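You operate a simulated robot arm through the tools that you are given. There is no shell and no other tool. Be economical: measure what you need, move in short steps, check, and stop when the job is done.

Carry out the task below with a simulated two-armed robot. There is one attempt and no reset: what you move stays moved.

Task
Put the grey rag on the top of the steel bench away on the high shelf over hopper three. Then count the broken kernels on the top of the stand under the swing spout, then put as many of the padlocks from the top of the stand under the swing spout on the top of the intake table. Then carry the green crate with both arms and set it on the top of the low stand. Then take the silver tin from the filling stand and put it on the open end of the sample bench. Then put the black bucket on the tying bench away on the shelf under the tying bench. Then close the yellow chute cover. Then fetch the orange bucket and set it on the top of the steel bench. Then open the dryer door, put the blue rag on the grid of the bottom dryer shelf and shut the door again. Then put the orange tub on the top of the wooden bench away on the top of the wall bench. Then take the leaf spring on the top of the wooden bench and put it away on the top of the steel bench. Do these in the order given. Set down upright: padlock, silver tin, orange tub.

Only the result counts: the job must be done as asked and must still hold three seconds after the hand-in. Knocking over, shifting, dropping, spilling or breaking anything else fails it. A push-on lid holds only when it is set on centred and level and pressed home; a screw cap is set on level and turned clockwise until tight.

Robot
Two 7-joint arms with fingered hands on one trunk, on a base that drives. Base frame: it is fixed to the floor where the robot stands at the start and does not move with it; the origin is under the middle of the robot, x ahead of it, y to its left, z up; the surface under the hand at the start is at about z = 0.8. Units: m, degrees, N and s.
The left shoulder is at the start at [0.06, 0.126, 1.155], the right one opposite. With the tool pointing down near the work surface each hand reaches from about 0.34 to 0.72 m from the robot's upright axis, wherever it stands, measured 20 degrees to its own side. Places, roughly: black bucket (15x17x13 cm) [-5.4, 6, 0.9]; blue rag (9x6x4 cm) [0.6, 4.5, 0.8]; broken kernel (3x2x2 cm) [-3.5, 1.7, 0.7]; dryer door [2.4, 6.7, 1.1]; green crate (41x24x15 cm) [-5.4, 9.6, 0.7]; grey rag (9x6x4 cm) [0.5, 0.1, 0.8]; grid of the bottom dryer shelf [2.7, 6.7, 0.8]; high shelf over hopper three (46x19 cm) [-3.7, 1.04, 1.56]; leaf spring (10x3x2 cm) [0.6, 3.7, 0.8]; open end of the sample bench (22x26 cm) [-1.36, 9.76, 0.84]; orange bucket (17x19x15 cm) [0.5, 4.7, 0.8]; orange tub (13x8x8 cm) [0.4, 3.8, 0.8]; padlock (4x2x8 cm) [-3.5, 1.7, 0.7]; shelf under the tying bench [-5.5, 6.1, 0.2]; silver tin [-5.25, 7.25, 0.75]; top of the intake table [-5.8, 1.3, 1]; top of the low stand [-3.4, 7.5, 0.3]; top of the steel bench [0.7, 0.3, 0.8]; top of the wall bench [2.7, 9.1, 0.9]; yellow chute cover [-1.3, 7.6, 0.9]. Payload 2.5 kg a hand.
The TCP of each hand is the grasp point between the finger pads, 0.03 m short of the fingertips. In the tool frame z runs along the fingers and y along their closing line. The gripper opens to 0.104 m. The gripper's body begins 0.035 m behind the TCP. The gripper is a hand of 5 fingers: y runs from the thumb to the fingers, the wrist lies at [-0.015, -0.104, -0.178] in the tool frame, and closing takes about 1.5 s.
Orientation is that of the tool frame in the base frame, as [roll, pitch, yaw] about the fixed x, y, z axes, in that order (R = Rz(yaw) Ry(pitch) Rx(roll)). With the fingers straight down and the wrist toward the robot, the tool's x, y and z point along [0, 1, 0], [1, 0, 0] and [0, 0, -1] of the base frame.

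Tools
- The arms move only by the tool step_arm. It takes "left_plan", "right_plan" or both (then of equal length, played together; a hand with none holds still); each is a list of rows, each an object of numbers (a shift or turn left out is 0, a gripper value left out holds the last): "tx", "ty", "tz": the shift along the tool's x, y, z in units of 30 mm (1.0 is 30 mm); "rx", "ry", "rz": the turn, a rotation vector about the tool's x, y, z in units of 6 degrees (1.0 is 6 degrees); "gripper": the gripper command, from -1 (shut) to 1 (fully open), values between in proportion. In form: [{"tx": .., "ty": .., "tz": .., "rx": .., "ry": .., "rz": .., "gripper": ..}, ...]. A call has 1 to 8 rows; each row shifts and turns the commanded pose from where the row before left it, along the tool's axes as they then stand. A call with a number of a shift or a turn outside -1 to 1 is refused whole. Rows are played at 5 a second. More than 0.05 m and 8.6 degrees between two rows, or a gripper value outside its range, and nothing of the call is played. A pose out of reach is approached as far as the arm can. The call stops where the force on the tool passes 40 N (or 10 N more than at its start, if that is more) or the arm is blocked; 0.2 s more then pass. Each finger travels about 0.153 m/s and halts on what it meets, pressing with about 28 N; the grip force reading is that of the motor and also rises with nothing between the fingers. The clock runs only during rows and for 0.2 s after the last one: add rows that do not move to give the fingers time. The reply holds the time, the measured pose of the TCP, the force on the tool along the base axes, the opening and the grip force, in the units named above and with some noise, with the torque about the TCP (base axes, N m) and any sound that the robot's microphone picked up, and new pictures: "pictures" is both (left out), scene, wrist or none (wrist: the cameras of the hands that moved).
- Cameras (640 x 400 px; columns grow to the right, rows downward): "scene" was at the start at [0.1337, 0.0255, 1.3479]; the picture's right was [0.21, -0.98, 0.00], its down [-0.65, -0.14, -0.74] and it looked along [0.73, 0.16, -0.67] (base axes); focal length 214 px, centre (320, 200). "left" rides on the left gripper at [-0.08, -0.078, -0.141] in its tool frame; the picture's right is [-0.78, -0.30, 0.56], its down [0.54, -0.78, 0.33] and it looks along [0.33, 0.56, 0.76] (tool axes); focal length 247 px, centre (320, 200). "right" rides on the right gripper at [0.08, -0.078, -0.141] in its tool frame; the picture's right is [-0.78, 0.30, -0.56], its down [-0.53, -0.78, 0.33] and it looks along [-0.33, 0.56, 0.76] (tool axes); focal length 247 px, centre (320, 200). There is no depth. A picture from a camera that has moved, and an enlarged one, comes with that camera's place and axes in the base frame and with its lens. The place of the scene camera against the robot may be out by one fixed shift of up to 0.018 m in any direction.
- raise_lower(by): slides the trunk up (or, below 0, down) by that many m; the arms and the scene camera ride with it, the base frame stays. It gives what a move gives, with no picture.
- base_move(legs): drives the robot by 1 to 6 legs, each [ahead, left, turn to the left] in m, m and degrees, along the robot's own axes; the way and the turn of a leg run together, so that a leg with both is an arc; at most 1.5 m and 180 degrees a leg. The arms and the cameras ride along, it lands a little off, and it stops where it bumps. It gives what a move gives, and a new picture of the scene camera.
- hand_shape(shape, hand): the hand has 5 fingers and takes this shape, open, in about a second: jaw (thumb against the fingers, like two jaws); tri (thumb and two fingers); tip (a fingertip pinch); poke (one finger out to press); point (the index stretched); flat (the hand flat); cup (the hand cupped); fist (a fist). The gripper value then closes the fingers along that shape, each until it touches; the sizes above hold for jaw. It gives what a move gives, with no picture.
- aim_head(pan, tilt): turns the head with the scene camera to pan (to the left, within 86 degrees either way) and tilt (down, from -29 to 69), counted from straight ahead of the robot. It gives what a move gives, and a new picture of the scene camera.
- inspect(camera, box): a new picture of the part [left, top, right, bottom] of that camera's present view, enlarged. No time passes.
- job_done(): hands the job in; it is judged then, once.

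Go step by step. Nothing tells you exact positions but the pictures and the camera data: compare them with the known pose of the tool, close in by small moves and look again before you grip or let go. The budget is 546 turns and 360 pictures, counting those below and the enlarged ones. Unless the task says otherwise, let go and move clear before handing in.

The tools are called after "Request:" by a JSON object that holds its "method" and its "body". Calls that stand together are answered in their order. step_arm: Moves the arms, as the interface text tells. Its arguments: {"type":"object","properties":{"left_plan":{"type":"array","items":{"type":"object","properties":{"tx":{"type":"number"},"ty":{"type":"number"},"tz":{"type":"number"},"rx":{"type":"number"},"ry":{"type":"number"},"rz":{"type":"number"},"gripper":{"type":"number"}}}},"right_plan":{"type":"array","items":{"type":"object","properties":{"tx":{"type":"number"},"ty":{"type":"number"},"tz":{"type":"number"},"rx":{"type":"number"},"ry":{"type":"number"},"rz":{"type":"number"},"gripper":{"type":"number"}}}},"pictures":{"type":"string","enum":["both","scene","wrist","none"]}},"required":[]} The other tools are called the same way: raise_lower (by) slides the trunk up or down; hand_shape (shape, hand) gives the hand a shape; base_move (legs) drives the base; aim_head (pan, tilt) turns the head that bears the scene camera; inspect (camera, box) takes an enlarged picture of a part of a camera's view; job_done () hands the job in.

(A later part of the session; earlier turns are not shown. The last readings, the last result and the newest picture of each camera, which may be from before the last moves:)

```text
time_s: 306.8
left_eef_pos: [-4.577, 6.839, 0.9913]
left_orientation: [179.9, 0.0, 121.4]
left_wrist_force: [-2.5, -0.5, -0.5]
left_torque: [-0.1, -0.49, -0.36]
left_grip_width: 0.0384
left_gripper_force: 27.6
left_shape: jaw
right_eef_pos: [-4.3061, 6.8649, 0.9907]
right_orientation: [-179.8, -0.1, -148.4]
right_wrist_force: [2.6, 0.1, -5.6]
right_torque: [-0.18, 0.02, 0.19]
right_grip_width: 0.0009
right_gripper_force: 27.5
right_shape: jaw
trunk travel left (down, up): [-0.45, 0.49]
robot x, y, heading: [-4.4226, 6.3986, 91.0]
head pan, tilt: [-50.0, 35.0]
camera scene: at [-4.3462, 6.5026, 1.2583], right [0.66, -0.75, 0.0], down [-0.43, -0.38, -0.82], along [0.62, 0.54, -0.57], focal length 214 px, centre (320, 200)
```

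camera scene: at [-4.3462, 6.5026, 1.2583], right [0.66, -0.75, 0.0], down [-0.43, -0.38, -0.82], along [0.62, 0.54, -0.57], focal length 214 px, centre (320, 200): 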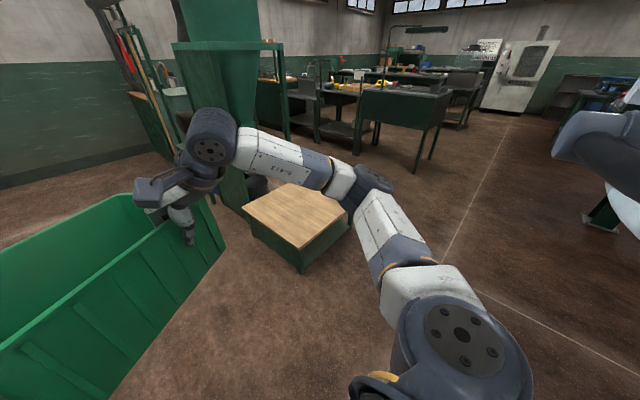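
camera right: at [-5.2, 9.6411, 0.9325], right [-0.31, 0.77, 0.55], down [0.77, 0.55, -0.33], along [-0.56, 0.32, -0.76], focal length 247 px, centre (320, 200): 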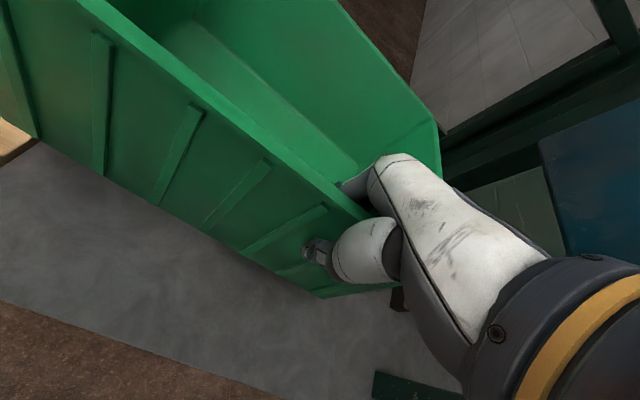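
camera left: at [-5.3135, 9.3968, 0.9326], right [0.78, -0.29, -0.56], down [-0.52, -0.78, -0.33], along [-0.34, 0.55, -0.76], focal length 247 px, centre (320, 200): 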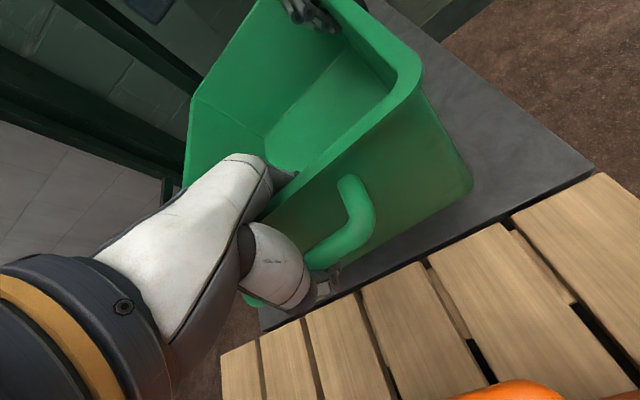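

The low stand spans x -3.80..-3.10, y 7.15..7.76. Strafing right and approaching from the south.

Request:
{"method": "base_move", "body": {"legs": [[0, -0.96, -1], [0.45, 0, 0]]}}

Request:
{"method": "aim_head", "body": {"pan": 0, "tilt": 55}}

```text
time_s: 314.1
left_eef_pos: [-3.6167, 7.3053, 0.9913]
left_orientation: [179.9, 0.1, 120.1]
left_wrist_force: [-3.0, -0.8, -1.1]
left_torque: [-0.12, -0.5, -0.36]
left_grip_width: 0.0386
left_gripper_force: 27.9
left_shape: jaw
right_eef_pos: [-3.3458, 7.3238, 0.9906]
right_orientation: [-179.8, -0.1, -149.7]
right_wrist_force: [2.6, 0.1, -5.1]
right_torque: [-0.2, 0.05, 0.18]
right_grip_width: 0.0012
right_gripper_force: 28.6
right_shape: jaw
trunk travel left (down, up): [-0.45, 0.49]
robot x, y, heading: [-3.4763, 6.8606, 89.8]
head pan, tilt: [-50.0, 35.0]
camera scene: at [-3.394, 6.9632, 1.2583], right [0.64, -0.77, 0.0], down [-0.44, -0.37, -0.82], along [0.63, 0.52, -0.57], focal length 214 px, centre (320, 200)
```

scene: 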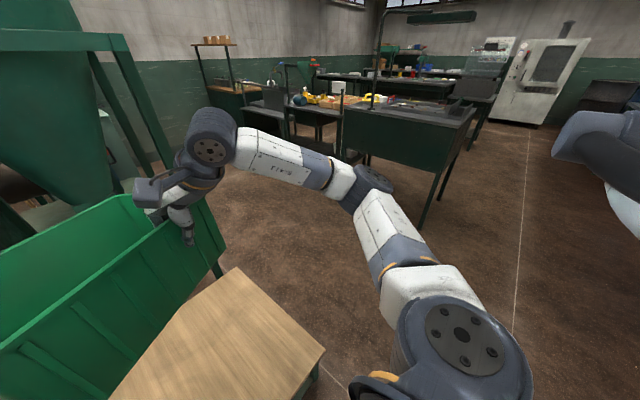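

```text
time_s: 315.3
left_eef_pos: [-3.6167, 7.3046, 0.9904]
left_orientation: [180.0, 0.1, 120.0]
left_wrist_force: [-1.9, 0.4, -0.3]
left_torque: [-0.1, -0.47, -0.36]
left_grip_width: 0.0387
left_gripper_force: 28.1
left_shape: jaw
right_eef_pos: [-3.3469, 7.3241, 0.9901]
right_orientation: [-179.9, -0.1, -149.7]
right_wrist_force: [1.9, -0.1, -3.9]
right_torque: [-0.24, 0.0, 0.19]
right_grip_width: 0.0009
right_gripper_force: 27.8
right_shape: jaw
trunk travel left (down, up): [-0.45, 0.49]
robot x, y, heading: [-3.4742, 6.8579, 89.7]
head pan, tilt: [0.0, 55.0]
camera scene: at [-3.4613, 6.9789, 1.2301], right [1.0, -0.01, 0.0], down [-0.01, -0.82, -0.57], along [0.0, 0.57, -0.82], focal length 214 px, centre (320, 200)
```

scene: 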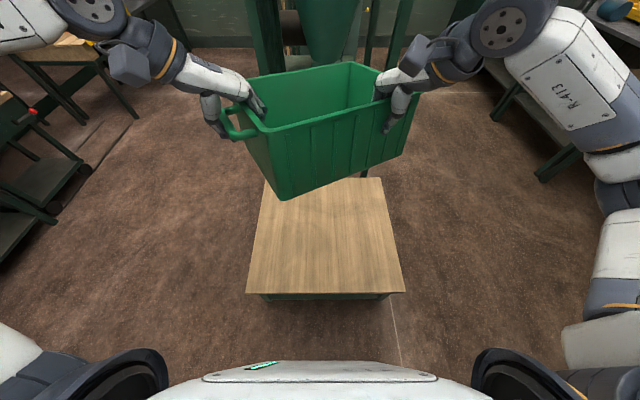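

Moving 6 cm forward, then lowering the crate over the stand.

Request:
{"method": "base_move", "body": {"legs": [[0.065, 0, 0]]}}

Request:
{"method": "raise_lower", "body": {"by": -0.4}}

Request:
{"method": "aim_head", "body": {"pan": 0, "tilt": 50}}

```text
time_s: 316.3
left_eef_pos: [-3.6167, 7.3702, 0.9906]
left_orientation: [179.8, 0.2, 120.0]
left_wrist_force: [-1.5, -0.1, -1.3]
left_torque: [-0.13, -0.5, -0.31]
left_grip_width: 0.0385
left_gripper_force: 28.4
left_shape: jaw
right_eef_pos: [-3.3464, 7.3892, 0.9891]
right_orientation: [-179.8, -0.1, -149.7]
right_wrist_force: [1.6, 0.6, -3.8]
right_torque: [-0.2, 0.07, 0.21]
right_grip_width: 0.0008
right_gripper_force: 28.0
right_shape: jaw
trunk travel left (down, up): [-0.45, 0.49]
robot x, y, heading: [-3.4723, 6.9236, 89.6]
head pan, tilt: [0.0, 55.0]
camera scene: at [-3.4609, 7.0449, 1.23], right [1.0, -0.01, 0.0], down [-0.01, -0.82, -0.57], along [0.0, 0.57, -0.82], focal length 214 px, centre (320, 200)
```

scene: 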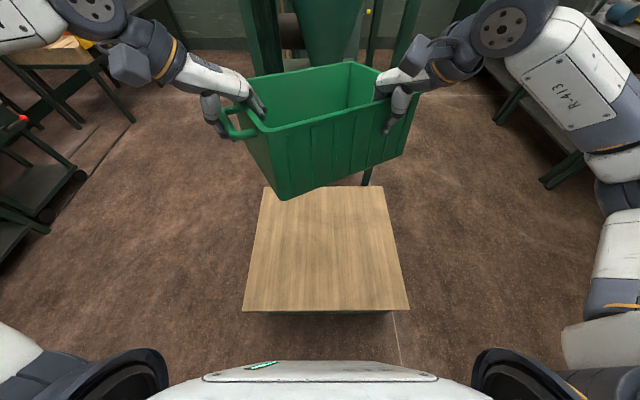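

```text
time_s: 320.1
left_eef_pos: [-3.6169, 7.3694, 0.5917]
left_orientation: [179.9, 0.1, 120.1]
left_wrist_force: [-1.8, 0.1, -0.4]
left_torque: [-0.08, -0.49, -0.36]
left_grip_width: 0.0385
left_gripper_force: 27.7
left_shape: jaw
right_eef_pos: [-3.3468, 7.3896, 0.5914]
right_orientation: [-179.9, -0.1, -149.6]
right_wrist_force: [1.3, -0.1, -4.1]
right_torque: [-0.22, 0.06, 0.2]
right_grip_width: 0.0012
right_gripper_force: 28.2
right_shape: jaw
trunk travel left (down, up): [-0.05, 0.89]
robot x, y, heading: [-3.4762, 6.9252, 89.8]
head pan, tilt: [0.0, 55.0]
```

```text
time_s: 320.8
left_eef_pos: [-3.6169, 7.3695, 0.5908]
left_orientation: [179.9, 0.1, 120.1]
left_wrist_force: [-2.1, -1.3, -1.4]
left_torque: [-0.16, -0.45, -0.35]
left_grip_width: 0.0387
left_gripper_force: 28.0
left_shape: jaw
right_eef_pos: [-3.3461, 7.3885, 0.5919]
right_orientation: [-179.7, -0.2, -149.7]
right_wrist_force: [1.5, 0.4, -3.9]
right_torque: [-0.24, 0.07, 0.19]
right_grip_width: 0.001
right_gripper_force: 28.3
right_shape: jaw
trunk travel left (down, up): [-0.05, 0.89]
robot x, y, heading: [-3.4753, 6.9234, 89.6]
head pan, tilt: [0.0, 50.0]
camera scene: at [-3.4609, 7.0491, 0.8365], right [1.0, -0.01, 0.0], down [0.0, -0.77, -0.64], along [0.0, 0.64, -0.77], focal length 214 px, centre (320, 200)
```

scene: 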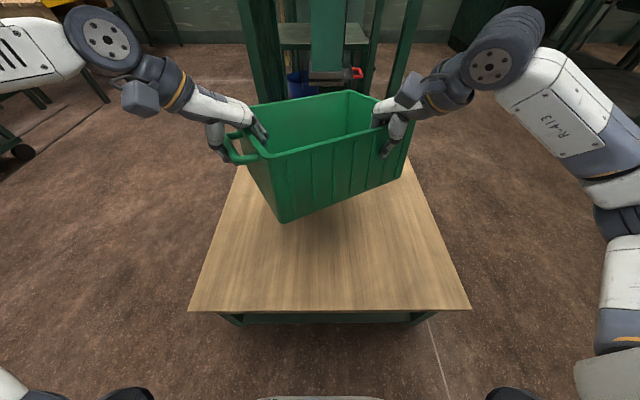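

The crate is over the stand with room on all sides. Lowering to contact.

Request:
{"method": "raise_lower", "body": {"by": -0.05}}

Request:
{"method": "step_arm", "body": {"left_plan": [{"tz": 0.4}, {"tz": 0.4}, {"tz": 0.4}, {"tz": 0.4}, {"tz": 0.4}, {"tz": 0.4}], "right_plan": [{"tz": 0.4}, {"tz": 0.4}, {"tz": 0.4}, {"tz": 0.4}, {"tz": 0.4}, {"tz": 0.4}], "pictures": "scene"}}

```text
time_s: 321.7
left_eef_pos: [-3.6161, 7.3696, 0.5416]
left_orientation: [179.9, 0.2, 120.1]
left_wrist_force: [-1.8, -1.3, -0.6]
left_torque: [-0.08, -0.48, -0.34]
left_grip_width: 0.0386
left_gripper_force: 27.8
left_shape: jaw
right_eef_pos: [-3.3468, 7.3899, 0.5403]
right_orientation: [-179.9, -0.1, -149.7]
right_wrist_force: [1.5, 0.0, -3.6]
right_torque: [-0.22, 0.06, 0.22]
right_grip_width: 0.0011
right_gripper_force: 28.3
right_shape: jaw
trunk travel left (down, up): [0.0, 0.94]
robot x, y, heading: [-3.4736, 6.923, 89.7]
head pan, tilt: [0.0, 50.0]
```

```text
time_s: 323.1
left_eef_pos: [-3.6155, 7.3701, 0.4666]
left_orientation: [180.0, 0.1, 120.0]
left_wrist_force: [1.9, 0.7, -1.0]
left_torque: [-0.12, -0.54, -0.38]
left_grip_width: 0.0387
left_gripper_force: 27.7
left_shape: jaw
right_eef_pos: [-3.3469, 7.3898, 0.4679]
right_orientation: [-179.9, 0.0, -149.7]
right_wrist_force: [-1.8, 0.2, -3.5]
right_torque: [-0.18, 0.08, 0.25]
right_grip_width: 0.001
right_gripper_force: 27.5
right_shape: jaw
trunk travel left (down, up): [0.0, 0.94]
robot x, y, heading: [-3.4731, 6.9252, 89.8]
head pan, tilt: [0.0, 50.0]
camera scene: at [-3.4609, 7.049, 0.7866], right [1.0, -0.01, 0.0], down [0.0, -0.77, -0.64], along [0.0, 0.64, -0.77], focal length 214 px, centre (320, 200)
```

scene: 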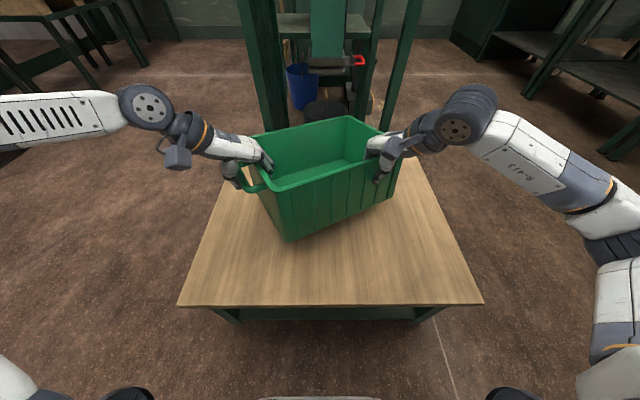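

Nearly down; continuing in small steps until contact.

Request:
{"method": "step_arm", "body": {"left_plan": [{"tz": 0.25}, {"tz": 0.25}, {"tz": 0.2}, {"tz": 0.2}, {"tz": 0.2}], "right_plan": [{"tz": 0.25}, {"tz": 0.25}, {"tz": 0.2}, {"tz": 0.2}, {"tz": 0.2}], "pictures": "scene"}}

```text
time_s: 324.3
left_eef_pos: [-3.6166, 7.3692, 0.4364]
left_orientation: [179.9, 0.0, 120.1]
left_wrist_force: [-2.7, -2.1, 2.5]
left_torque: [0.71, -0.88, -0.34]
left_grip_width: 0.0389
left_gripper_force: 28.1
left_shape: jaw
right_eef_pos: [-3.3461, 7.39, 0.4357]
right_orientation: [-179.9, 0.0, -149.8]
right_wrist_force: [3.6, -0.9, -1.8]
right_torque: [-0.05, -0.08, 0.16]
right_grip_width: 0.0009
right_gripper_force: 28.0
right_shape: jaw
trunk travel left (down, up): [0.0, 0.94]
robot x, y, heading: [-3.4709, 6.9227, 89.5]
head pan, tilt: [0.0, 50.0]
camera scene: at [-3.4609, 7.0488, 0.7867], right [1.0, -0.01, 0.0], down [0.0, -0.77, -0.64], along [0.0, 0.64, -0.77], focal length 214 px, centre (320, 200)
```

scene: 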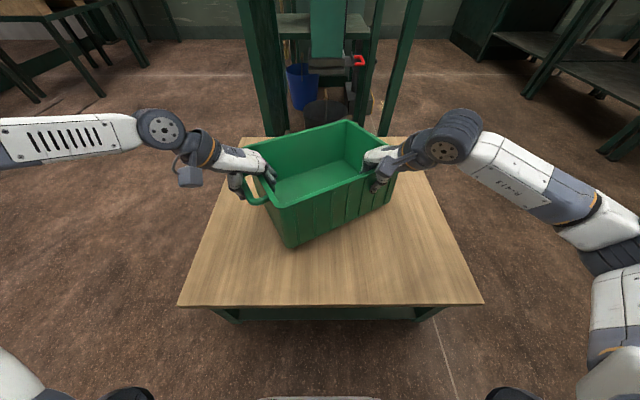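

Request:
{"method": "step_arm", "body": {"left_plan": [{"tz": 0.15}, {"tz": 0.15}, {"gripper": -0.5}, {"gripper": 0}, {"gripper": 0.4}, {"gripper": 0.75}, {}], "right_plan": [{"tz": 0.15}, {"tz": 0.15}, {"gripper": -0.7}, {"gripper": -0.4}, {"gripper": 0}, {"gripper": 0.2}, {}], "pictures": "both"}}

```text
time_s: 325.9
left_eef_pos: [-3.6153, 7.37, 0.4273]
left_orientation: [179.9, 0.0, 120.1]
left_wrist_force: [1.3, 0.3, 0.9]
left_torque: [0.01, 0.02, 0.0]
left_grip_width: 0.0907
left_gripper_force: 0.0
left_shape: jaw
right_eef_pos: [-3.3462, 7.3886, 0.4262]
right_orientation: [-179.9, -0.1, -149.6]
right_wrist_force: [-0.6, -0.5, -0.1]
right_torque: [0.01, -0.01, -0.03]
right_grip_width: 0.0618
right_gripper_force: 0.1
right_shape: jaw
trunk travel left (down, up): [0.0, 0.94]
robot x, y, heading: [-3.4794, 6.9235, 89.7]
head pan, tilt: [0.0, 50.0]
camera scene: at [-3.4609, 7.0489, 0.7866], right [1.0, -0.01, 0.0], down [0.0, -0.77, -0.64], along [0.0, 0.64, -0.77], focal length 214 px, centre (320, 200)
camera right: at [-3.3757, 7.2815, 0.5678], right [0.52, 0.65, 0.55], down [0.85, -0.4, -0.33], along [0.01, 0.65, -0.76], focal length 247 px, centre (320, 200)
camera left: at [-3.6435, 7.2611, 0.5687], right [0.13, -0.82, -0.56], down [-0.94, 0.07, -0.33], along [0.32, 0.57, -0.76], focal length 247 px, centre (320, 200)
```

scene: 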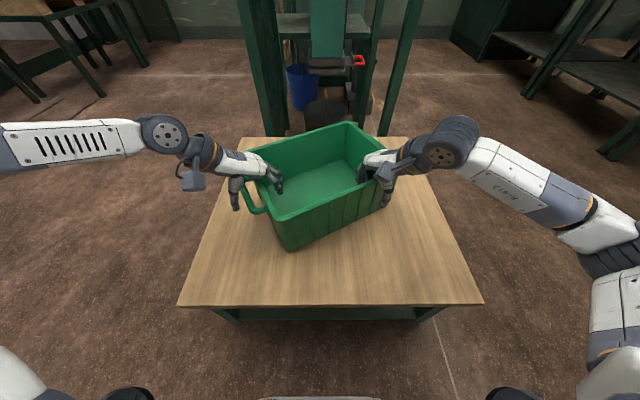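
right: 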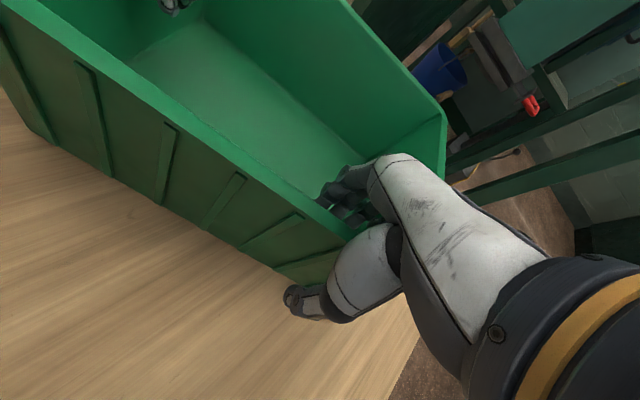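
left: 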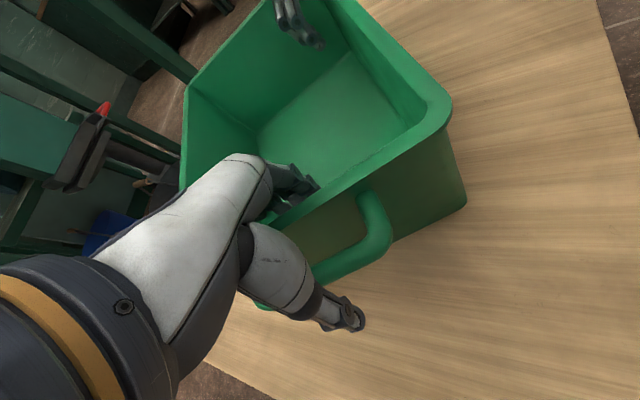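

The crate sits flat on the stand. Lifting the hands straight up by the trunk.

Request:
{"method": "raise_lower", "body": {"by": 0.55}}

Request:
{"method": "base_move", "body": {"legs": [[-0.5, 0, 0]]}}

Request:
{"method": "step_arm", "body": {"left_plan": [{"rz": -1, "gripper": 1}, {"rz": -1}, {"rz": -1}, {"rz": -1}, {"rz": -1}, {"rz": -1}, {"rz": -1}, {"rz": -1}], "right_plan": [{"rz": 1, "gripper": 1}, {"rz": 1}, {"rz": 1}, {"rz": 1}, {"rz": 1}, {}, {}, {}], "pictures": "none"}}

Request:
{"method": "step_arm", "body": {"left_plan": [{"rz": -1, "tx": 0.3}, {"rz": -1, "tx": 0.3}], "pictures": "scene"}}

```text
refused: 0.55 is not a number from -0.4 to 0.4
```

```text
time_s: 328.9
left_eef_pos: [-3.6198, 6.8611, 0.4276]
left_orientation: [179.9, 0.0, 120.3]
left_wrist_force: [0.4, -0.6, 0.1]
left_torque: [0.0, 0.0, -0.04]
left_grip_width: 0.0908
left_gripper_force: 0.1
left_shape: jaw
right_eef_pos: [-3.3495, 6.8814, 0.4257]
right_orientation: [-179.8, -0.1, -149.5]
right_wrist_force: [-0.7, -0.4, -0.5]
right_torque: [0.02, 0.0, -0.02]
right_grip_width: 0.0623
right_gripper_force: 0.1
right_shape: jaw
trunk travel left (down, up): [0.0, 0.94]
robot x, y, heading: [-3.4738, 6.4147, 90.0]
head pan, tilt: [0.0, 50.0]
camera scene: at [-3.4635, 6.5407, 0.7866], right [1.0, 0.0, 0.0], down [0.0, -0.77, -0.64], along [0.0, 0.64, -0.77], focal length 214 px, centre (320, 200)
```

scene: 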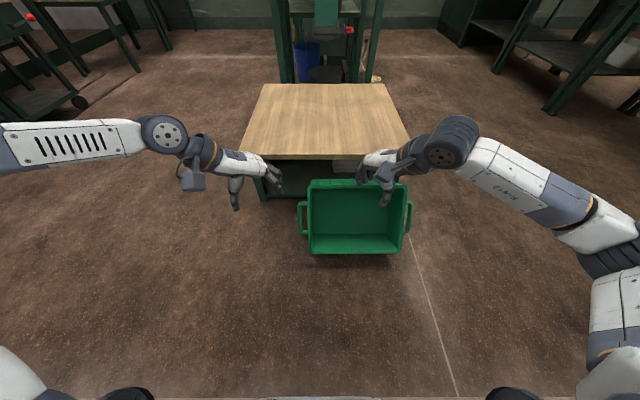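

```text
time_s: 330.7
left_eef_pos: [-3.6206, 6.8608, 0.428]
left_orientation: [179.9, 0.1, 168.4]
left_wrist_force: [0.4, -0.1, -0.3]
left_torque: [0.04, -0.04, 0.01]
left_grip_width: 0.1041
left_gripper_force: 0.0
left_shape: jaw
right_eef_pos: [-3.3497, 6.8805, 0.4264]
right_orientation: [-179.7, 0.1, -179.5]
right_wrist_force: [0.2, -0.7, -0.8]
right_torque: [0.03, -0.02, -0.03]
right_grip_width: 0.1036
right_gripper_force: 0.0
right_shape: jaw
trunk travel left (down, up): [0.0, 0.94]
robot x, y, heading: [-3.4772, 6.4125, 89.9]
head pan, tilt: [0.0, 50.0]
```

```text
time_s: 331.3
left_eef_pos: [-3.6379, 6.8625, 0.4268]
left_orientation: [180.0, 0.1, -179.5]
left_wrist_force: [0.3, 0.6, 0.2]
left_torque: [-0.02, -0.05, 0.02]
left_grip_width: 0.1036
left_gripper_force: 0.0
left_shape: jaw
right_eef_pos: [-3.3499, 6.8819, 0.426]
right_orientation: [-179.7, -0.1, -179.5]
right_wrist_force: [0.0, -0.6, -0.6]
right_torque: [-0.02, 0.0, 0.01]
right_grip_width: 0.1039
right_gripper_force: 0.2
right_shape: jaw
trunk travel left (down, up): [0.0, 0.94]
robot x, y, heading: [-3.4752, 6.4168, 89.8]
head pan, tilt: [0.0, 50.0]
camera scene: at [-3.4635, 6.5407, 0.7866], right [1.0, 0.0, 0.0], down [0.0, -0.77, -0.64], along [0.0, 0.64, -0.77], focal length 214 px, centre (320, 200)
```

scene: 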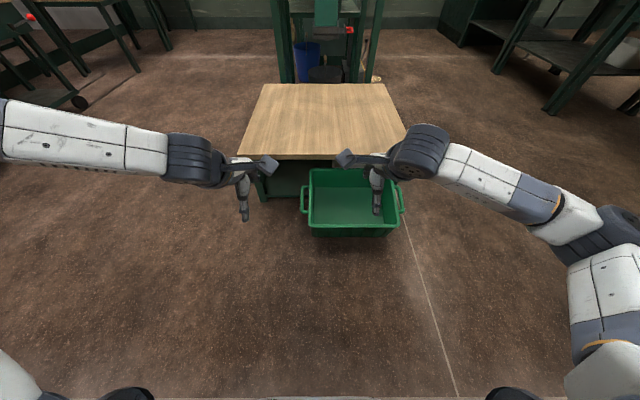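

My mistake: the trunk rise was refused and the following base move dragged the crate off the stand. It now lies on the floor in front of it. I'll inspect its state before recovering.

Request:
{"method": "inspect", "body": {"camera": "scene", "box": [240, 120, 480, 270]}}

Request:
{"method": "raise_lower", "body": {"by": 0.35}}

```text
2.67 times, centred on (360, 195) of scene
camera zoom: at [-3.4635, 6.5407, 0.7866], right [1.0, 0.0, 0.0], down [0.0, -0.77, -0.64], along [0.0, 0.64, -0.77], focal length 572 px, centre (213, 213)
```

zoom: 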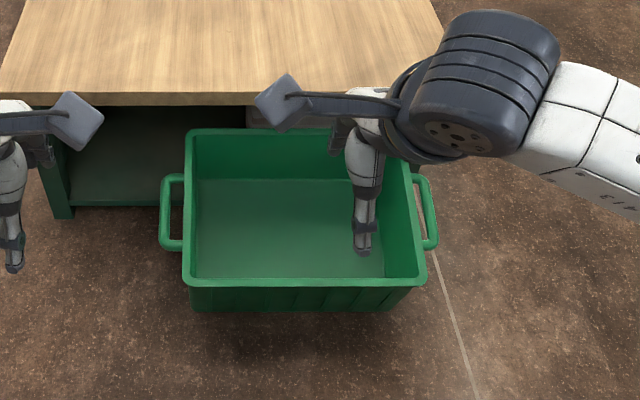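

```text
time_s: 334.7
left_eef_pos: [-3.638, 6.8635, 0.7778]
left_orientation: [180.0, 0.0, -179.9]
left_wrist_force: [0.1, 0.4, 0.1]
left_torque: [-0.03, -0.03, -0.02]
left_grip_width: 0.1037
left_gripper_force: 0.0
left_shape: jaw
right_eef_pos: [-3.3495, 6.88, 0.7753]
right_orientation: [-179.8, 0.0, -179.5]
right_wrist_force: [-0.4, 0.0, -0.4]
right_torque: [-0.01, -0.03, 0.04]
right_grip_width: 0.1037
right_gripper_force: 0.0
right_shape: jaw
trunk travel left (down, up): [-0.35, 0.59]
robot x, y, heading: [-3.4767, 6.4153, 89.7]
head pan, tilt: [0.0, 50.0]
```

The crate stands upright on the floor, partly under the stand's overhang. I need to know how low the hands can reach; testing with the left hand at the lowest trunk position.

Request:
{"method": "raise_lower", "body": {"by": -0.35}}

Request:
{"method": "step_arm", "body": {"left_plan": [{"tz": 1}, {"tz": 1}, {"tz": 1}, {"tz": 1}, {"tz": 1}, {"tz": 1}, {"tz": 1}, {"tz": 1}], "pictures": "none"}}

```text
time_s: 338.1
left_eef_pos: [-3.6372, 6.8638, 0.4272]
left_orientation: [180.0, 0.1, -179.6]
left_wrist_force: [0.2, -0.2, 0.5]
left_torque: [0.0, 0.03, -0.01]
left_grip_width: 0.1037
left_gripper_force: 0.0
left_shape: jaw
right_eef_pos: [-3.3499, 6.8806, 0.4249]
right_orientation: [-179.7, 0.0, -179.5]
right_wrist_force: [0.1, 0.7, -0.2]
right_torque: [0.01, 0.02, 0.01]
right_grip_width: 0.1038
right_gripper_force: 0.1
right_shape: jaw
trunk travel left (down, up): [0.0, 0.94]
robot x, y, heading: [-3.4763, 6.4174, 90.1]
head pan, tilt: [0.0, 50.0]
```

```text
time_s: 339.9
left_eef_pos: [-3.6806, 6.8437, 0.2669]
left_orientation: [180.0, 0.2, -179.6]
left_wrist_force: [0.1, -0.9, -0.3]
left_torque: [0.0, 0.01, -0.01]
left_grip_width: 0.104
left_gripper_force: 0.1
left_shape: jaw
left hand out of reach, approached as far as the arm can: row 5, 6, 7, 8
right_eef_pos: [-3.3495, 6.881, 0.4249]
right_orientation: [-179.8, 0.0, -179.5]
right_wrist_force: [-0.1, 0.0, 0.2]
right_torque: [0.0, 0.0, -0.02]
right_grip_width: 0.1035
right_gripper_force: 0.1
right_shape: jaw
trunk travel left (down, up): [0.0, 0.94]
robot x, y, heading: [-3.4764, 6.4193, 89.6]
head pan, tilt: [0.0, 50.0]
```

Request:
{"method": "step_arm", "body": {"left_plan": [{"ty": -1}, {"ty": -1}, {"ty": -1}, {"ty": -1}, {"tz": 0.7}, {"tz": 0.7}, {"tx": 0.8}, {"tx": 0.8}], "pictures": "scene"}}

```text
time_s: 341.7
left_eef_pos: [-3.7447, 6.7347, 0.2639]
left_orientation: [179.9, 0.2, -179.8]
left_wrist_force: [0.3, 0.7, -0.4]
left_torque: [-0.01, 0.02, 0.01]
left_grip_width: 0.104
left_gripper_force: 0.0
left_shape: jaw
left hand out of reach, approached as far as the arm can: row 4, 5, 6
right_eef_pos: [-3.3509, 6.881, 0.425]
right_orientation: [-179.8, 0.1, -179.5]
right_wrist_force: [0.9, 0.3, 0.9]
right_torque: [-0.02, 0.03, 0.02]
right_grip_width: 0.1036
right_gripper_force: 0.1
right_shape: jaw
trunk travel left (down, up): [0.0, 0.94]
robot x, y, heading: [-3.4742, 6.418, 89.7]
head pan, tilt: [0.0, 50.0]
camera scene: at [-3.4634, 6.5407, 0.7866], right [1.0, 0.0, 0.0], down [0.0, -0.77, -0.64], along [0.0, 0.64, -0.77], focal length 214 px, centre (320, 200)
```

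scene: 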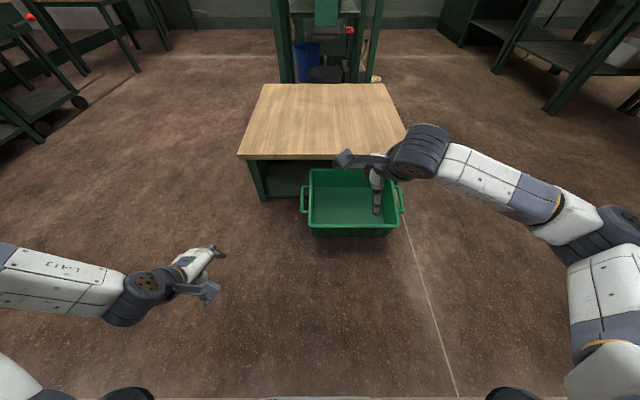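

Request:
{"method": "step_arm", "body": {"left_plan": [{"tz": 0.8}, {"tz": 0.8}, {"tz": 0.8}, {"tz": 0.8}], "pictures": "none"}}

```text
time_s: 342.7
left_eef_pos: [-3.7448, 6.7336, 0.2398]
left_orientation: [180.0, 0.2, -179.7]
left_wrist_force: [0.5, 0.2, 0.1]
left_torque: [0.0, 0.01, 0.0]
left_grip_width: 0.1035
left_gripper_force: 0.1
left_shape: jaw
left hand out of reach, approached as far as the arm can: row 2, 3, 4
right_eef_pos: [-3.3499, 6.8809, 0.4258]
right_orientation: [-179.8, -0.1, -179.4]
right_wrist_force: [-0.7, 0.6, -0.4]
right_torque: [0.02, -0.03, -0.01]
right_grip_width: 0.1035
right_gripper_force: 0.1
right_shape: jaw
trunk travel left (down, up): [0.0, 0.94]
robot x, y, heading: [-3.4768, 6.4133, 89.6]
head pan, tilt: [0.0, 50.0]
```

Vertical-hand minimum is z≈0.24, limited by wrist posture rather than length. I'll test tilting the fingers inward and see whether the hand can go lower.

Request:
{"method": "step_arm", "body": {"left_plan": [{"ry": -1, "tx": 0.5}, {"ry": -1, "tx": 0.5}, {"ry": -1}, {"ry": -1}, {"ry": -1}, {"tz": 0.7}, {"tz": 0.7}, {"tz": 0.7}], "pictures": "none"}}

Request:
{"method": "step_arm", "body": {"left_plan": [{"tz": 0.7}, {"tz": 0.7}, {"tz": 0.7}, {"tz": 0.7}], "pictures": "scene"}}

```text
time_s: 344.5
left_eef_pos: [-3.7629, 6.7141, 0.2111]
left_orientation: [-174.6, 26.6, -178.8]
left_wrist_force: [0.6, -0.5, -0.2]
left_torque: [0.0, -0.01, 0.0]
left_grip_width: 0.1039
left_gripper_force: 0.1
left_shape: jaw
left hand out of reach, approached as far as the arm can: row 5, 6, 7, 8
right_eef_pos: [-3.3492, 6.8809, 0.4262]
right_orientation: [-179.8, 0.0, -179.5]
right_wrist_force: [-0.1, 0.4, -0.3]
right_torque: [-0.04, 0.01, 0.0]
right_grip_width: 0.1037
right_gripper_force: 0.0
right_shape: jaw
trunk travel left (down, up): [0.0, 0.94]
robot x, y, heading: [-3.4737, 6.4165, 89.8]
head pan, tilt: [0.0, 50.0]
```

```text
time_s: 345.5
left_eef_pos: [-3.7292, 6.7086, 0.1435]
left_orientation: [-174.4, 26.1, -178.3]
left_wrist_force: [0.6, 0.3, 0.0]
left_torque: [-0.02, 0.0, -0.02]
left_grip_width: 0.1039
left_gripper_force: 0.1
left_shape: jaw
left hand out of reach, approached as far as the arm can: row 1
right_eef_pos: [-3.3485, 6.8818, 0.4255]
right_orientation: [-179.8, 0.0, -179.5]
right_wrist_force: [0.5, -0.2, -0.2]
right_torque: [-0.01, 0.01, 0.0]
right_grip_width: 0.1037
right_gripper_force: 0.1
right_shape: jaw
trunk travel left (down, up): [0.0, 0.94]
robot x, y, heading: [-3.4752, 6.415, 90.2]
head pan, tilt: [0.0, 50.0]
camera scene: at [-3.4635, 6.5407, 0.7867], right [1.0, 0.0, 0.0], down [0.0, -0.77, -0.64], along [0.0, 0.64, -0.77], focal length 214 px, centre (320, 200)
```

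scene: 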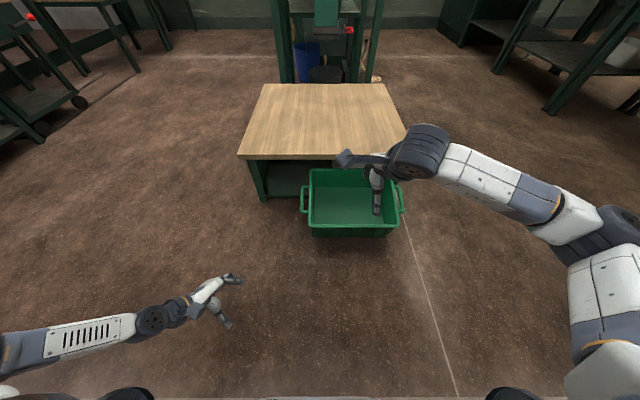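

Tilting 26° inward lets the hand reach z≈0.14. Testing whether it can also be yawed toward closing across the crate's end at this height.

Request:
{"method": "step_arm", "body": {"left_plan": [{"rz": 1}, {"rz": 1}, {"rz": 1}, {"rz": 1}, {"rz": 1}, {"rz": 1}, {"rz": 1}, {"rz": 1}], "pictures": "none"}}

Request:
{"method": "step_arm", "body": {"left_plan": [{"rz": 1}, {"rz": 1}, {"rz": 1}, {"tz": 0.5}, {"tz": 0.5}], "pictures": "scene"}}

```text
time_s: 347.3
left_eef_pos: [-3.7309, 6.7088, 0.1445]
left_orientation: [163.2, 21.1, 129.1]
left_wrist_force: [-0.1, 0.1, 0.5]
left_torque: [-0.02, -0.04, -0.04]
left_grip_width: 0.104
left_gripper_force: 0.0
left_shape: jaw
right_eef_pos: [-3.3498, 6.8803, 0.427]
right_orientation: [-179.9, 0.0, -179.5]
right_wrist_force: [0.2, 0.4, 0.5]
right_torque: [0.01, 0.02, 0.05]
right_grip_width: 0.1038
right_gripper_force: 0.1
right_shape: jaw
trunk travel left (down, up): [0.0, 0.94]
robot x, y, heading: [-3.4789, 6.4136, 89.8]
head pan, tilt: [0.0, 50.0]
```

```text
time_s: 348.5
left_eef_pos: [-3.7178, 6.7059, 0.1142]
left_orientation: [157.6, 15.1, 111.3]
left_wrist_force: [0.2, -1.0, -0.3]
left_torque: [0.02, -0.02, -0.02]
left_grip_width: 0.1037
left_gripper_force: 0.1
left_shape: jaw
right_eef_pos: [-3.3497, 6.8812, 0.4248]
right_orientation: [-179.9, 0.0, -179.6]
right_wrist_force: [-0.4, -0.3, -0.1]
right_torque: [-0.01, -0.03, 0.0]
right_grip_width: 0.1038
right_gripper_force: 0.1
right_shape: jaw
trunk travel left (down, up): [0.0, 0.94]
robot x, y, heading: [-3.4773, 6.418, 89.8]
head pan, tilt: [0.0, 50.0]
camera scene: at [-3.4635, 6.5407, 0.7866], right [1.0, 0.0, 0.0], down [0.0, -0.77, -0.64], along [0.0, 0.64, -0.77], focal length 214 px, centre (320, 200)
```

scene: 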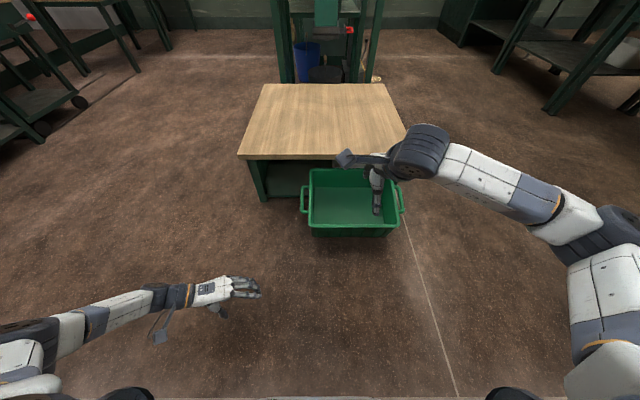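

That works: the left hand can be in the end-grip orientation at z≈0.11. I'll bring the right hand into the mirrored pose and test the left at the needed lateral spacing.

Request:
{"method": "step_arm", "body": {"left_plan": [{"tx": -0.1, "ty": 0.75, "tz": 0.14}, {"tx": -0.1, "ty": 0.75, "tz": 0.14}, {"tx": -0.1, "ty": 0.74, "tz": 0.13}, {}, {}, {}, {}, {}], "right_plan": [{"ty": -0.8, "tx": -0.5}, {"ty": -0.8, "tx": -0.5}, {"ty": -0.8, "tx": -0.5}, {"ty": -0.8, "tx": -0.5}, {"ty": -0.8, "tx": -0.5, "tz": 0.5}, {"tz": 1, "tx": -0.5}, {"tz": 1, "tx": -0.5}, {"tz": 1}], "pictures": "none"}}

Request:
{"method": "step_arm", "body": {"right_plan": [{"ry": 1, "tz": 0.7}, {"ry": 1, "tz": 0.7}, {"ry": 1}, {"ry": 1}, {"ry": 1}, {"tz": 0.7}, {"tz": 0.7}, {"tz": 0.7}], "pictures": "none"}}

```text
time_s: 350.3
left_eef_pos: [-3.6517, 6.7255, 0.131]
left_orientation: [157.7, 15.1, 111.4]
left_wrist_force: [0.2, 0.3, -0.3]
left_torque: [0.0, 0.01, 0.0]
left_grip_width: 0.104
left_gripper_force: 0.0
left_shape: jaw
right_eef_pos: [-3.2414, 6.7763, 0.3206]
right_orientation: [-179.9, 0.0, -179.6]
right_wrist_force: [0.2, 0.2, 0.2]
right_torque: [-0.01, 0.0, 0.0]
right_grip_width: 0.1037
right_gripper_force: 0.1
right_shape: jaw
right hand out of reach, approached as far as the arm can: row 5
trunk travel left (down, up): [0.0, 0.94]
robot x, y, heading: [-3.4791, 6.4159, 90.0]
head pan, tilt: [0.0, 50.0]
```

```text
time_s: 352.1
left_eef_pos: [-3.6515, 6.7253, 0.1326]
left_orientation: [157.7, 15.1, 111.5]
left_wrist_force: [-0.1, 0.3, 0.0]
left_torque: [0.01, 0.01, 0.04]
left_grip_width: 0.1038
left_gripper_force: 0.1
left_shape: jaw
right_eef_pos: [-3.2754, 6.7767, 0.2234]
right_orientation: [-179.8, -29.9, -179.6]
right_wrist_force: [0.6, -0.5, -0.8]
right_torque: [0.03, -0.01, 0.02]
right_grip_width: 0.1035
right_gripper_force: 0.1
right_shape: jaw
trunk travel left (down, up): [0.0, 0.94]
robot x, y, heading: [-3.4743, 6.4128, 90.0]
head pan, tilt: [0.0, 50.0]
```

Request:
{"method": "step_arm", "body": {"right_plan": [{"rz": -1}, {"rz": -1}, {"rz": -1}, {"rz": -1}, {"rz": -1}, {"rz": -1}, {"rz": -1}, {"rz": -1}], "pictures": "none"}}

Request:
{"method": "step_arm", "body": {"right_plan": [{"rz": -1}, {"rz": -1}, {"rz": -1}, {}], "pictures": "scene"}}

```text
time_s: 353.9
left_eef_pos: [-3.6525, 6.7234, 0.1317]
left_orientation: [157.7, 15.1, 111.4]
left_wrist_force: [0.5, -0.3, -0.3]
left_torque: [0.01, 0.0, -0.03]
left_grip_width: 0.1038
left_gripper_force: 0.0
left_shape: jaw
right_eef_pos: [-3.2742, 6.7771, 0.2237]
right_orientation: [156.8, -19.6, -127.4]
right_wrist_force: [-1.3, -0.4, -0.3]
right_torque: [0.02, 0.0, 0.04]
right_grip_width: 0.104
right_gripper_force: 0.1
right_shape: jaw
trunk travel left (down, up): [0.0, 0.94]
robot x, y, heading: [-3.4769, 6.4192, 89.8]
head pan, tilt: [0.0, 50.0]
```

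```text
time_s: 354.9
left_eef_pos: [-3.6533, 6.7249, 0.1327]
left_orientation: [157.6, 15.2, 111.3]
left_wrist_force: [0.1, -0.6, 1.1]
left_torque: [0.02, -0.02, 0.0]
left_grip_width: 0.104
left_gripper_force: 0.0
left_shape: jaw
right_eef_pos: [-3.274, 6.7763, 0.2233]
right_orientation: [152.3, -11.9, -110.5]
right_wrist_force: [-0.7, -0.1, -0.9]
right_torque: [0.01, 0.01, -0.02]
right_grip_width: 0.1036
right_gripper_force: 0.1
right_shape: jaw
trunk travel left (down, up): [0.0, 0.94]
robot x, y, heading: [-3.4729, 6.4165, 89.7]
head pan, tilt: [0.0, 50.0]
camera scene: at [-3.4635, 6.5407, 0.7866], right [1.0, 0.0, 0.0], down [0.0, -0.77, -0.64], along [0.0, 0.64, -0.77], focal length 214 px, centre (320, 200)
```

scene: 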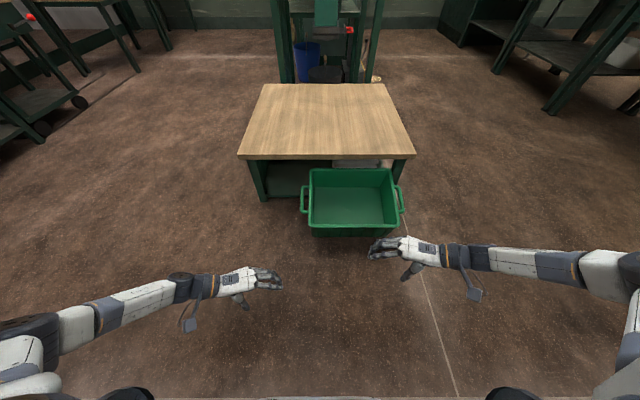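

Both hands are in mirrored grip poses. Raising the left, aligning the right, then centring on the crate and moving up.

Request:
{"method": "step_arm", "body": {"left_plan": [{"tx": -0.26, "ty": 0.37, "tz": -0.9}, {"tx": -0.26, "ty": 0.37, "tz": -0.9}, {"tx": -0.26, "ty": 0.36, "tz": -0.88}], "right_plan": [{"tx": 0.6, "tz": 0.12}, {"tx": 0.6, "tz": 0.13}, {"tx": 0.55, "tz": 0.13}], "pictures": "none"}}

Request:
{"method": "base_move", "body": {"legs": [[0, -0.135, 0], [0.3, 0, 0]]}}

Request:
{"method": "aim_head", "body": {"pan": 0, "tilt": 64}}

```text
time_s: 355.7
left_eef_pos: [-3.6523, 6.7279, 0.2225]
left_orientation: [157.7, 15.2, 111.3]
left_wrist_force: [0.6, 0.2, 0.3]
left_torque: [0.02, 0.01, -0.03]
left_grip_width: 0.104
left_gripper_force: 0.0
left_shape: jaw
right_eef_pos: [-3.2991, 6.728, 0.2244]
right_orientation: [152.3, -11.9, -110.7]
right_wrist_force: [0.3, -0.2, -0.4]
right_torque: [0.0, 0.01, -0.02]
right_grip_width: 0.1038
right_gripper_force: 0.0
right_shape: jaw
trunk travel left (down, up): [0.0, 0.94]
robot x, y, heading: [-3.4736, 6.4164, 89.8]
head pan, tilt: [0.0, 50.0]
```

```text
time_s: 358.7
left_eef_pos: [-3.5195, 7.0271, 0.2226]
left_orientation: [157.7, 15.1, 111.6]
left_wrist_force: [0.4, 0.5, -0.2]
left_torque: [0.02, 0.02, 0.02]
left_grip_width: 0.1038
left_gripper_force: 0.1
left_shape: jaw
right_eef_pos: [-3.1664, 7.0295, 0.2243]
right_orientation: [152.3, -11.9, -110.4]
right_wrist_force: [-0.2, 0.1, 0.1]
right_torque: [-0.01, 0.0, 0.01]
right_grip_width: 0.1039
right_gripper_force: 0.0
right_shape: jaw
trunk travel left (down, up): [0.0, 0.94]
robot x, y, heading: [-3.3417, 6.7183, 90.0]
head pan, tilt: [0.0, 50.0]
camera scene: at [-3.3306, 6.8413, 0.7866], right [1.0, 0.0, 0.0], down [0.0, -0.77, -0.64], along [0.0, 0.64, -0.77], focal length 214 px, centre (320, 200)
```

scene: 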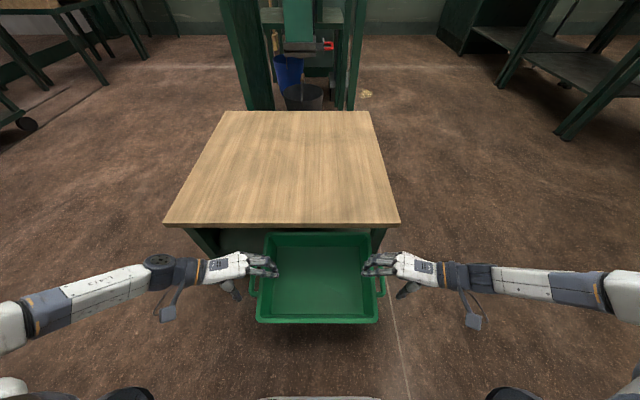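

```text
time_s: 359.4
left_eef_pos: [-3.5194, 7.0284, 0.2217]
left_orientation: [157.7, 15.1, 111.6]
left_wrist_force: [-0.8, -0.7, 0.2]
left_torque: [-0.01, 0.02, 0.04]
left_grip_width: 0.1039
left_gripper_force: 0.0
left_shape: jaw
right_eef_pos: [-3.1682, 7.0305, 0.2245]
right_orientation: [152.3, -12.0, -110.4]
right_wrist_force: [0.6, 0.9, -0.9]
right_torque: [-0.01, 0.02, 0.03]
right_grip_width: 0.1039
right_gripper_force: 0.0
right_shape: jaw
trunk travel left (down, up): [0.0, 0.94]
robot x, y, heading: [-3.3389, 6.7146, 90.0]
head pan, tilt: [0.0, 64.0]
camera scene: at [-3.3305, 6.8263, 0.7696], right [1.0, 0.0, 0.0], down [0.0, -0.9, -0.44], along [0.0, 0.44, -0.9], focal length 214 px, centre (320, 200)
```

scene: 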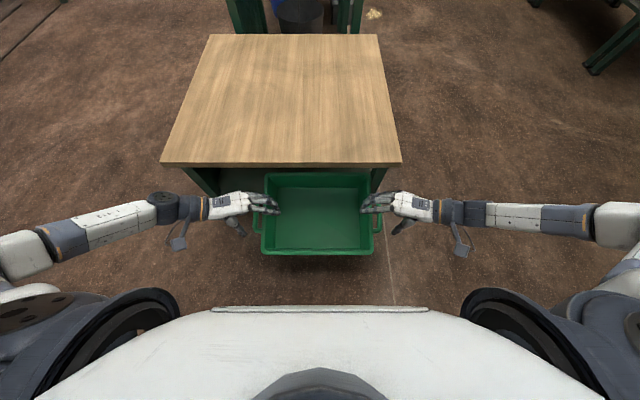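

Both hands' fingers are over the inside of the end walls. Descending to grip height.

Request:
{"method": "step_arm", "body": {"left_plan": [{"tx": 0.31, "ty": -0.23, "tz": 0.67}, {"tx": 0.31, "ty": -0.23, "tz": 0.67}, {"tx": 0.31, "ty": -0.23, "tz": 0.68}, {"tx": 0.32, "ty": -0.23, "tz": 0.68}], "right_plan": [{"tx": -0.31, "ty": -0.38, "tz": 0.62}, {"tx": -0.31, "ty": -0.38, "tz": 0.63}, {"tx": -0.31, "ty": -0.39, "tz": 0.63}, {"tx": -0.31, "ty": -0.39, "tz": 0.63}], "pictures": "both"}}

```text
time_s: 360.4
left_eef_pos: [-3.5143, 7.0416, 0.153]
left_orientation: [155.7, 14.8, 109.8]
left_wrist_force: [-4.1, -10.4, 23.8]
left_torque: [1.66, -0.17, -0.04]
left_grip_width: 0.1038
left_gripper_force: 0.1
left_shape: jaw
right_eef_pos: [-3.1623, 7.0431, 0.1539]
right_orientation: [149.9, -11.7, -109.2]
right_wrist_force: [7.0, -10.9, 27.2]
right_torque: [1.88, 1.2, -0.04]
right_grip_width: 0.104
right_gripper_force: 0.1
right_shape: jaw
trunk travel left (down, up): [0.0, 0.94]
robot x, y, heading: [-3.3428, 6.717, 90.1]
head pan, tilt: [0.0, 64.0]
stopped in row 4 (left hand): the force on the tool passed its limit at 54 N (the readings are from after the stop); the commanded pose is now the measured one
camera scene: at [-3.3304, 6.824, 0.7707], right [1.0, 0.0, 0.0], down [0.0, -0.9, -0.44], along [0.0, 0.44, -0.9], focal length 214 px, centre (320, 200)
camera right: at [-3.0507, 6.9395, 0.2522], right [0.31, 0.83, 0.46], down [0.6, 0.2, -0.77], along [-0.73, 0.52, -0.44], focal length 247 px, centre (320, 200)
camera left: at [-3.6177, 6.9478, 0.2676], right [0.27, -0.87, -0.41], down [-0.66, 0.14, -0.74], along [0.7, 0.47, -0.54], focal length 247 px, centre (320, 200)
```

scene: 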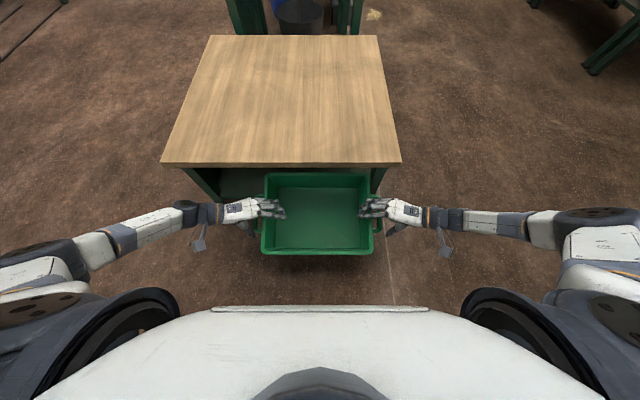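
right: 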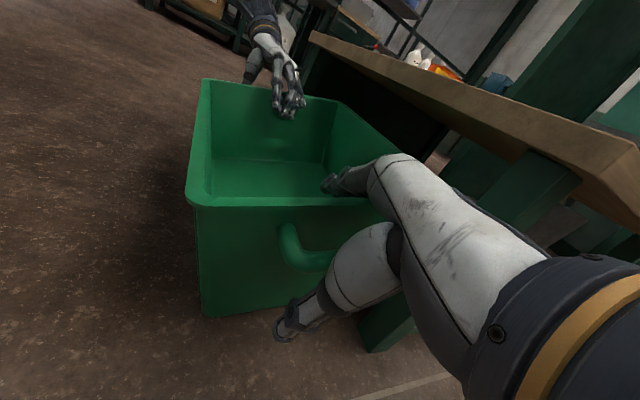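
left: 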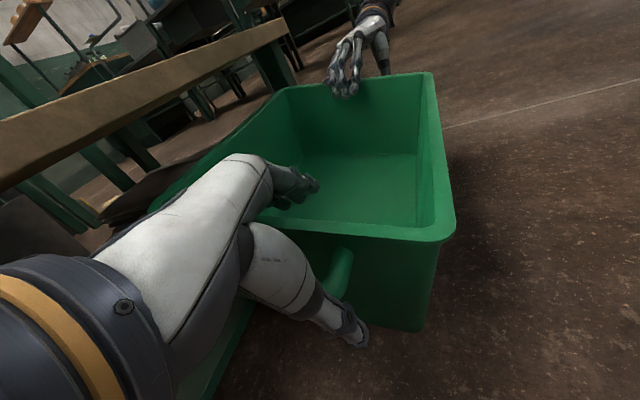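

The rim now sits in the crook of both hands. Easing up slightly and closing.

Request:
{"method": "step_arm", "body": {"left_plan": [{"tz": -0.2}, {"gripper": 0.3}, {"gripper": -0.3}, {"gripper": -1}, {}, {}, {}, {}], "right_plan": [{"tz": -0.2}, {"gripper": 0.3}, {"gripper": -0.3}, {"gripper": -1}, {}, {}, {}, {}], "pictures": "both"}}

```text
time_s: 362.2
left_eef_pos: [-3.516, 7.0421, 0.1557]
left_orientation: [155.8, 15.0, 109.8]
left_wrist_force: [19.0, -4.8, 14.9]
left_torque: [0.92, 0.48, -0.73]
left_grip_width: 0.0447
left_gripper_force: 28.2
left_shape: jaw
right_eef_pos: [-3.1595, 7.041, 0.1585]
right_orientation: [150.0, -11.9, -109.1]
right_wrist_force: [-18.8, 0.5, 17.1]
right_torque: [1.38, 0.39, 0.61]
right_grip_width: 0.0554
right_gripper_force: 27.9
right_shape: jaw
trunk travel left (down, up): [0.0, 0.94]
robot x, y, heading: [-3.3418, 6.7141, 90.4]
head pan, tilt: [0.0, 64.0]
camera scene: at [-3.3304, 6.8248, 0.7698], right [1.0, 0.0, 0.0], down [0.0, -0.9, -0.44], along [0.0, 0.44, -0.9], focal length 214 px, centre (320, 200)
camera right: at [-3.0491, 6.9394, 0.2561], right [0.31, 0.83, 0.46], down [0.6, 0.2, -0.77], along [-0.73, 0.52, -0.44], focal length 247 px, centre (320, 200)
camera left: at [-3.6191, 6.9482, 0.2715], right [0.27, -0.87, -0.41], down [-0.66, 0.14, -0.74], along [0.7, 0.47, -0.54], focal length 247 px, centre (320, 200)
```

scene: 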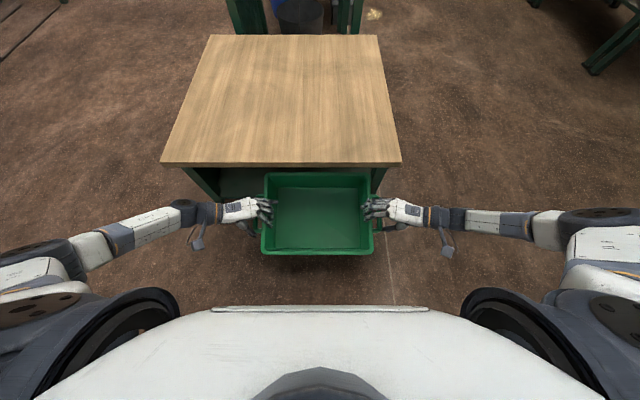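
right: 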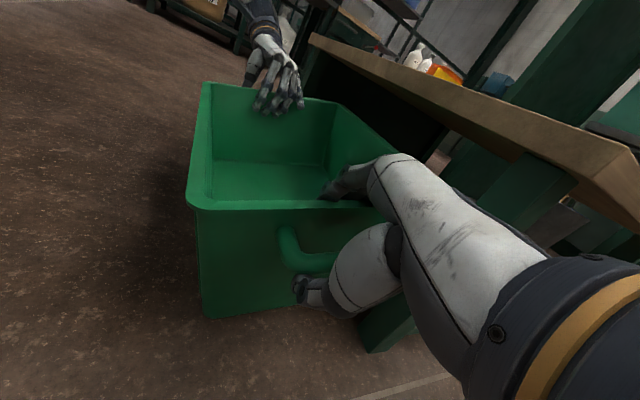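
left: 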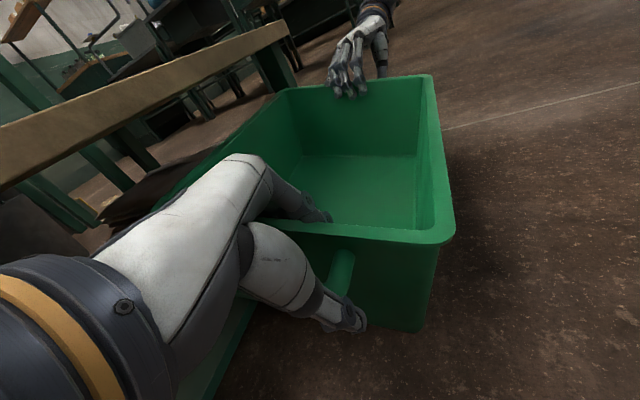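

Firm grip on both ends. Lifting 2 cm off the floor, then backing out from under the stand's overhang.

Request:
{"method": "raise_lower", "body": {"by": 0.03}}

```text
time_s: 362.9
left_eef_pos: [-3.5169, 7.0412, 0.185]
left_orientation: [156.2, 15.2, 110.3]
left_wrist_force: [23.4, 0.3, -3.6]
left_torque: [-0.48, 0.78, -0.64]
left_grip_width: 0.0437
left_gripper_force: 28.0
left_shape: jaw
right_eef_pos: [-3.159, 7.0409, 0.1841]
right_orientation: [150.6, -12.1, -109.3]
right_wrist_force: [-23.8, 0.4, -1.1]
right_torque: [0.26, -0.43, 0.78]
right_grip_width: 0.0554
right_gripper_force: 27.4
right_shape: jaw
trunk travel left (down, up): [-0.03, 0.91]
robot x, y, heading: [-3.342, 6.7177, 90.4]
head pan, tilt: [0.0, 64.0]
```

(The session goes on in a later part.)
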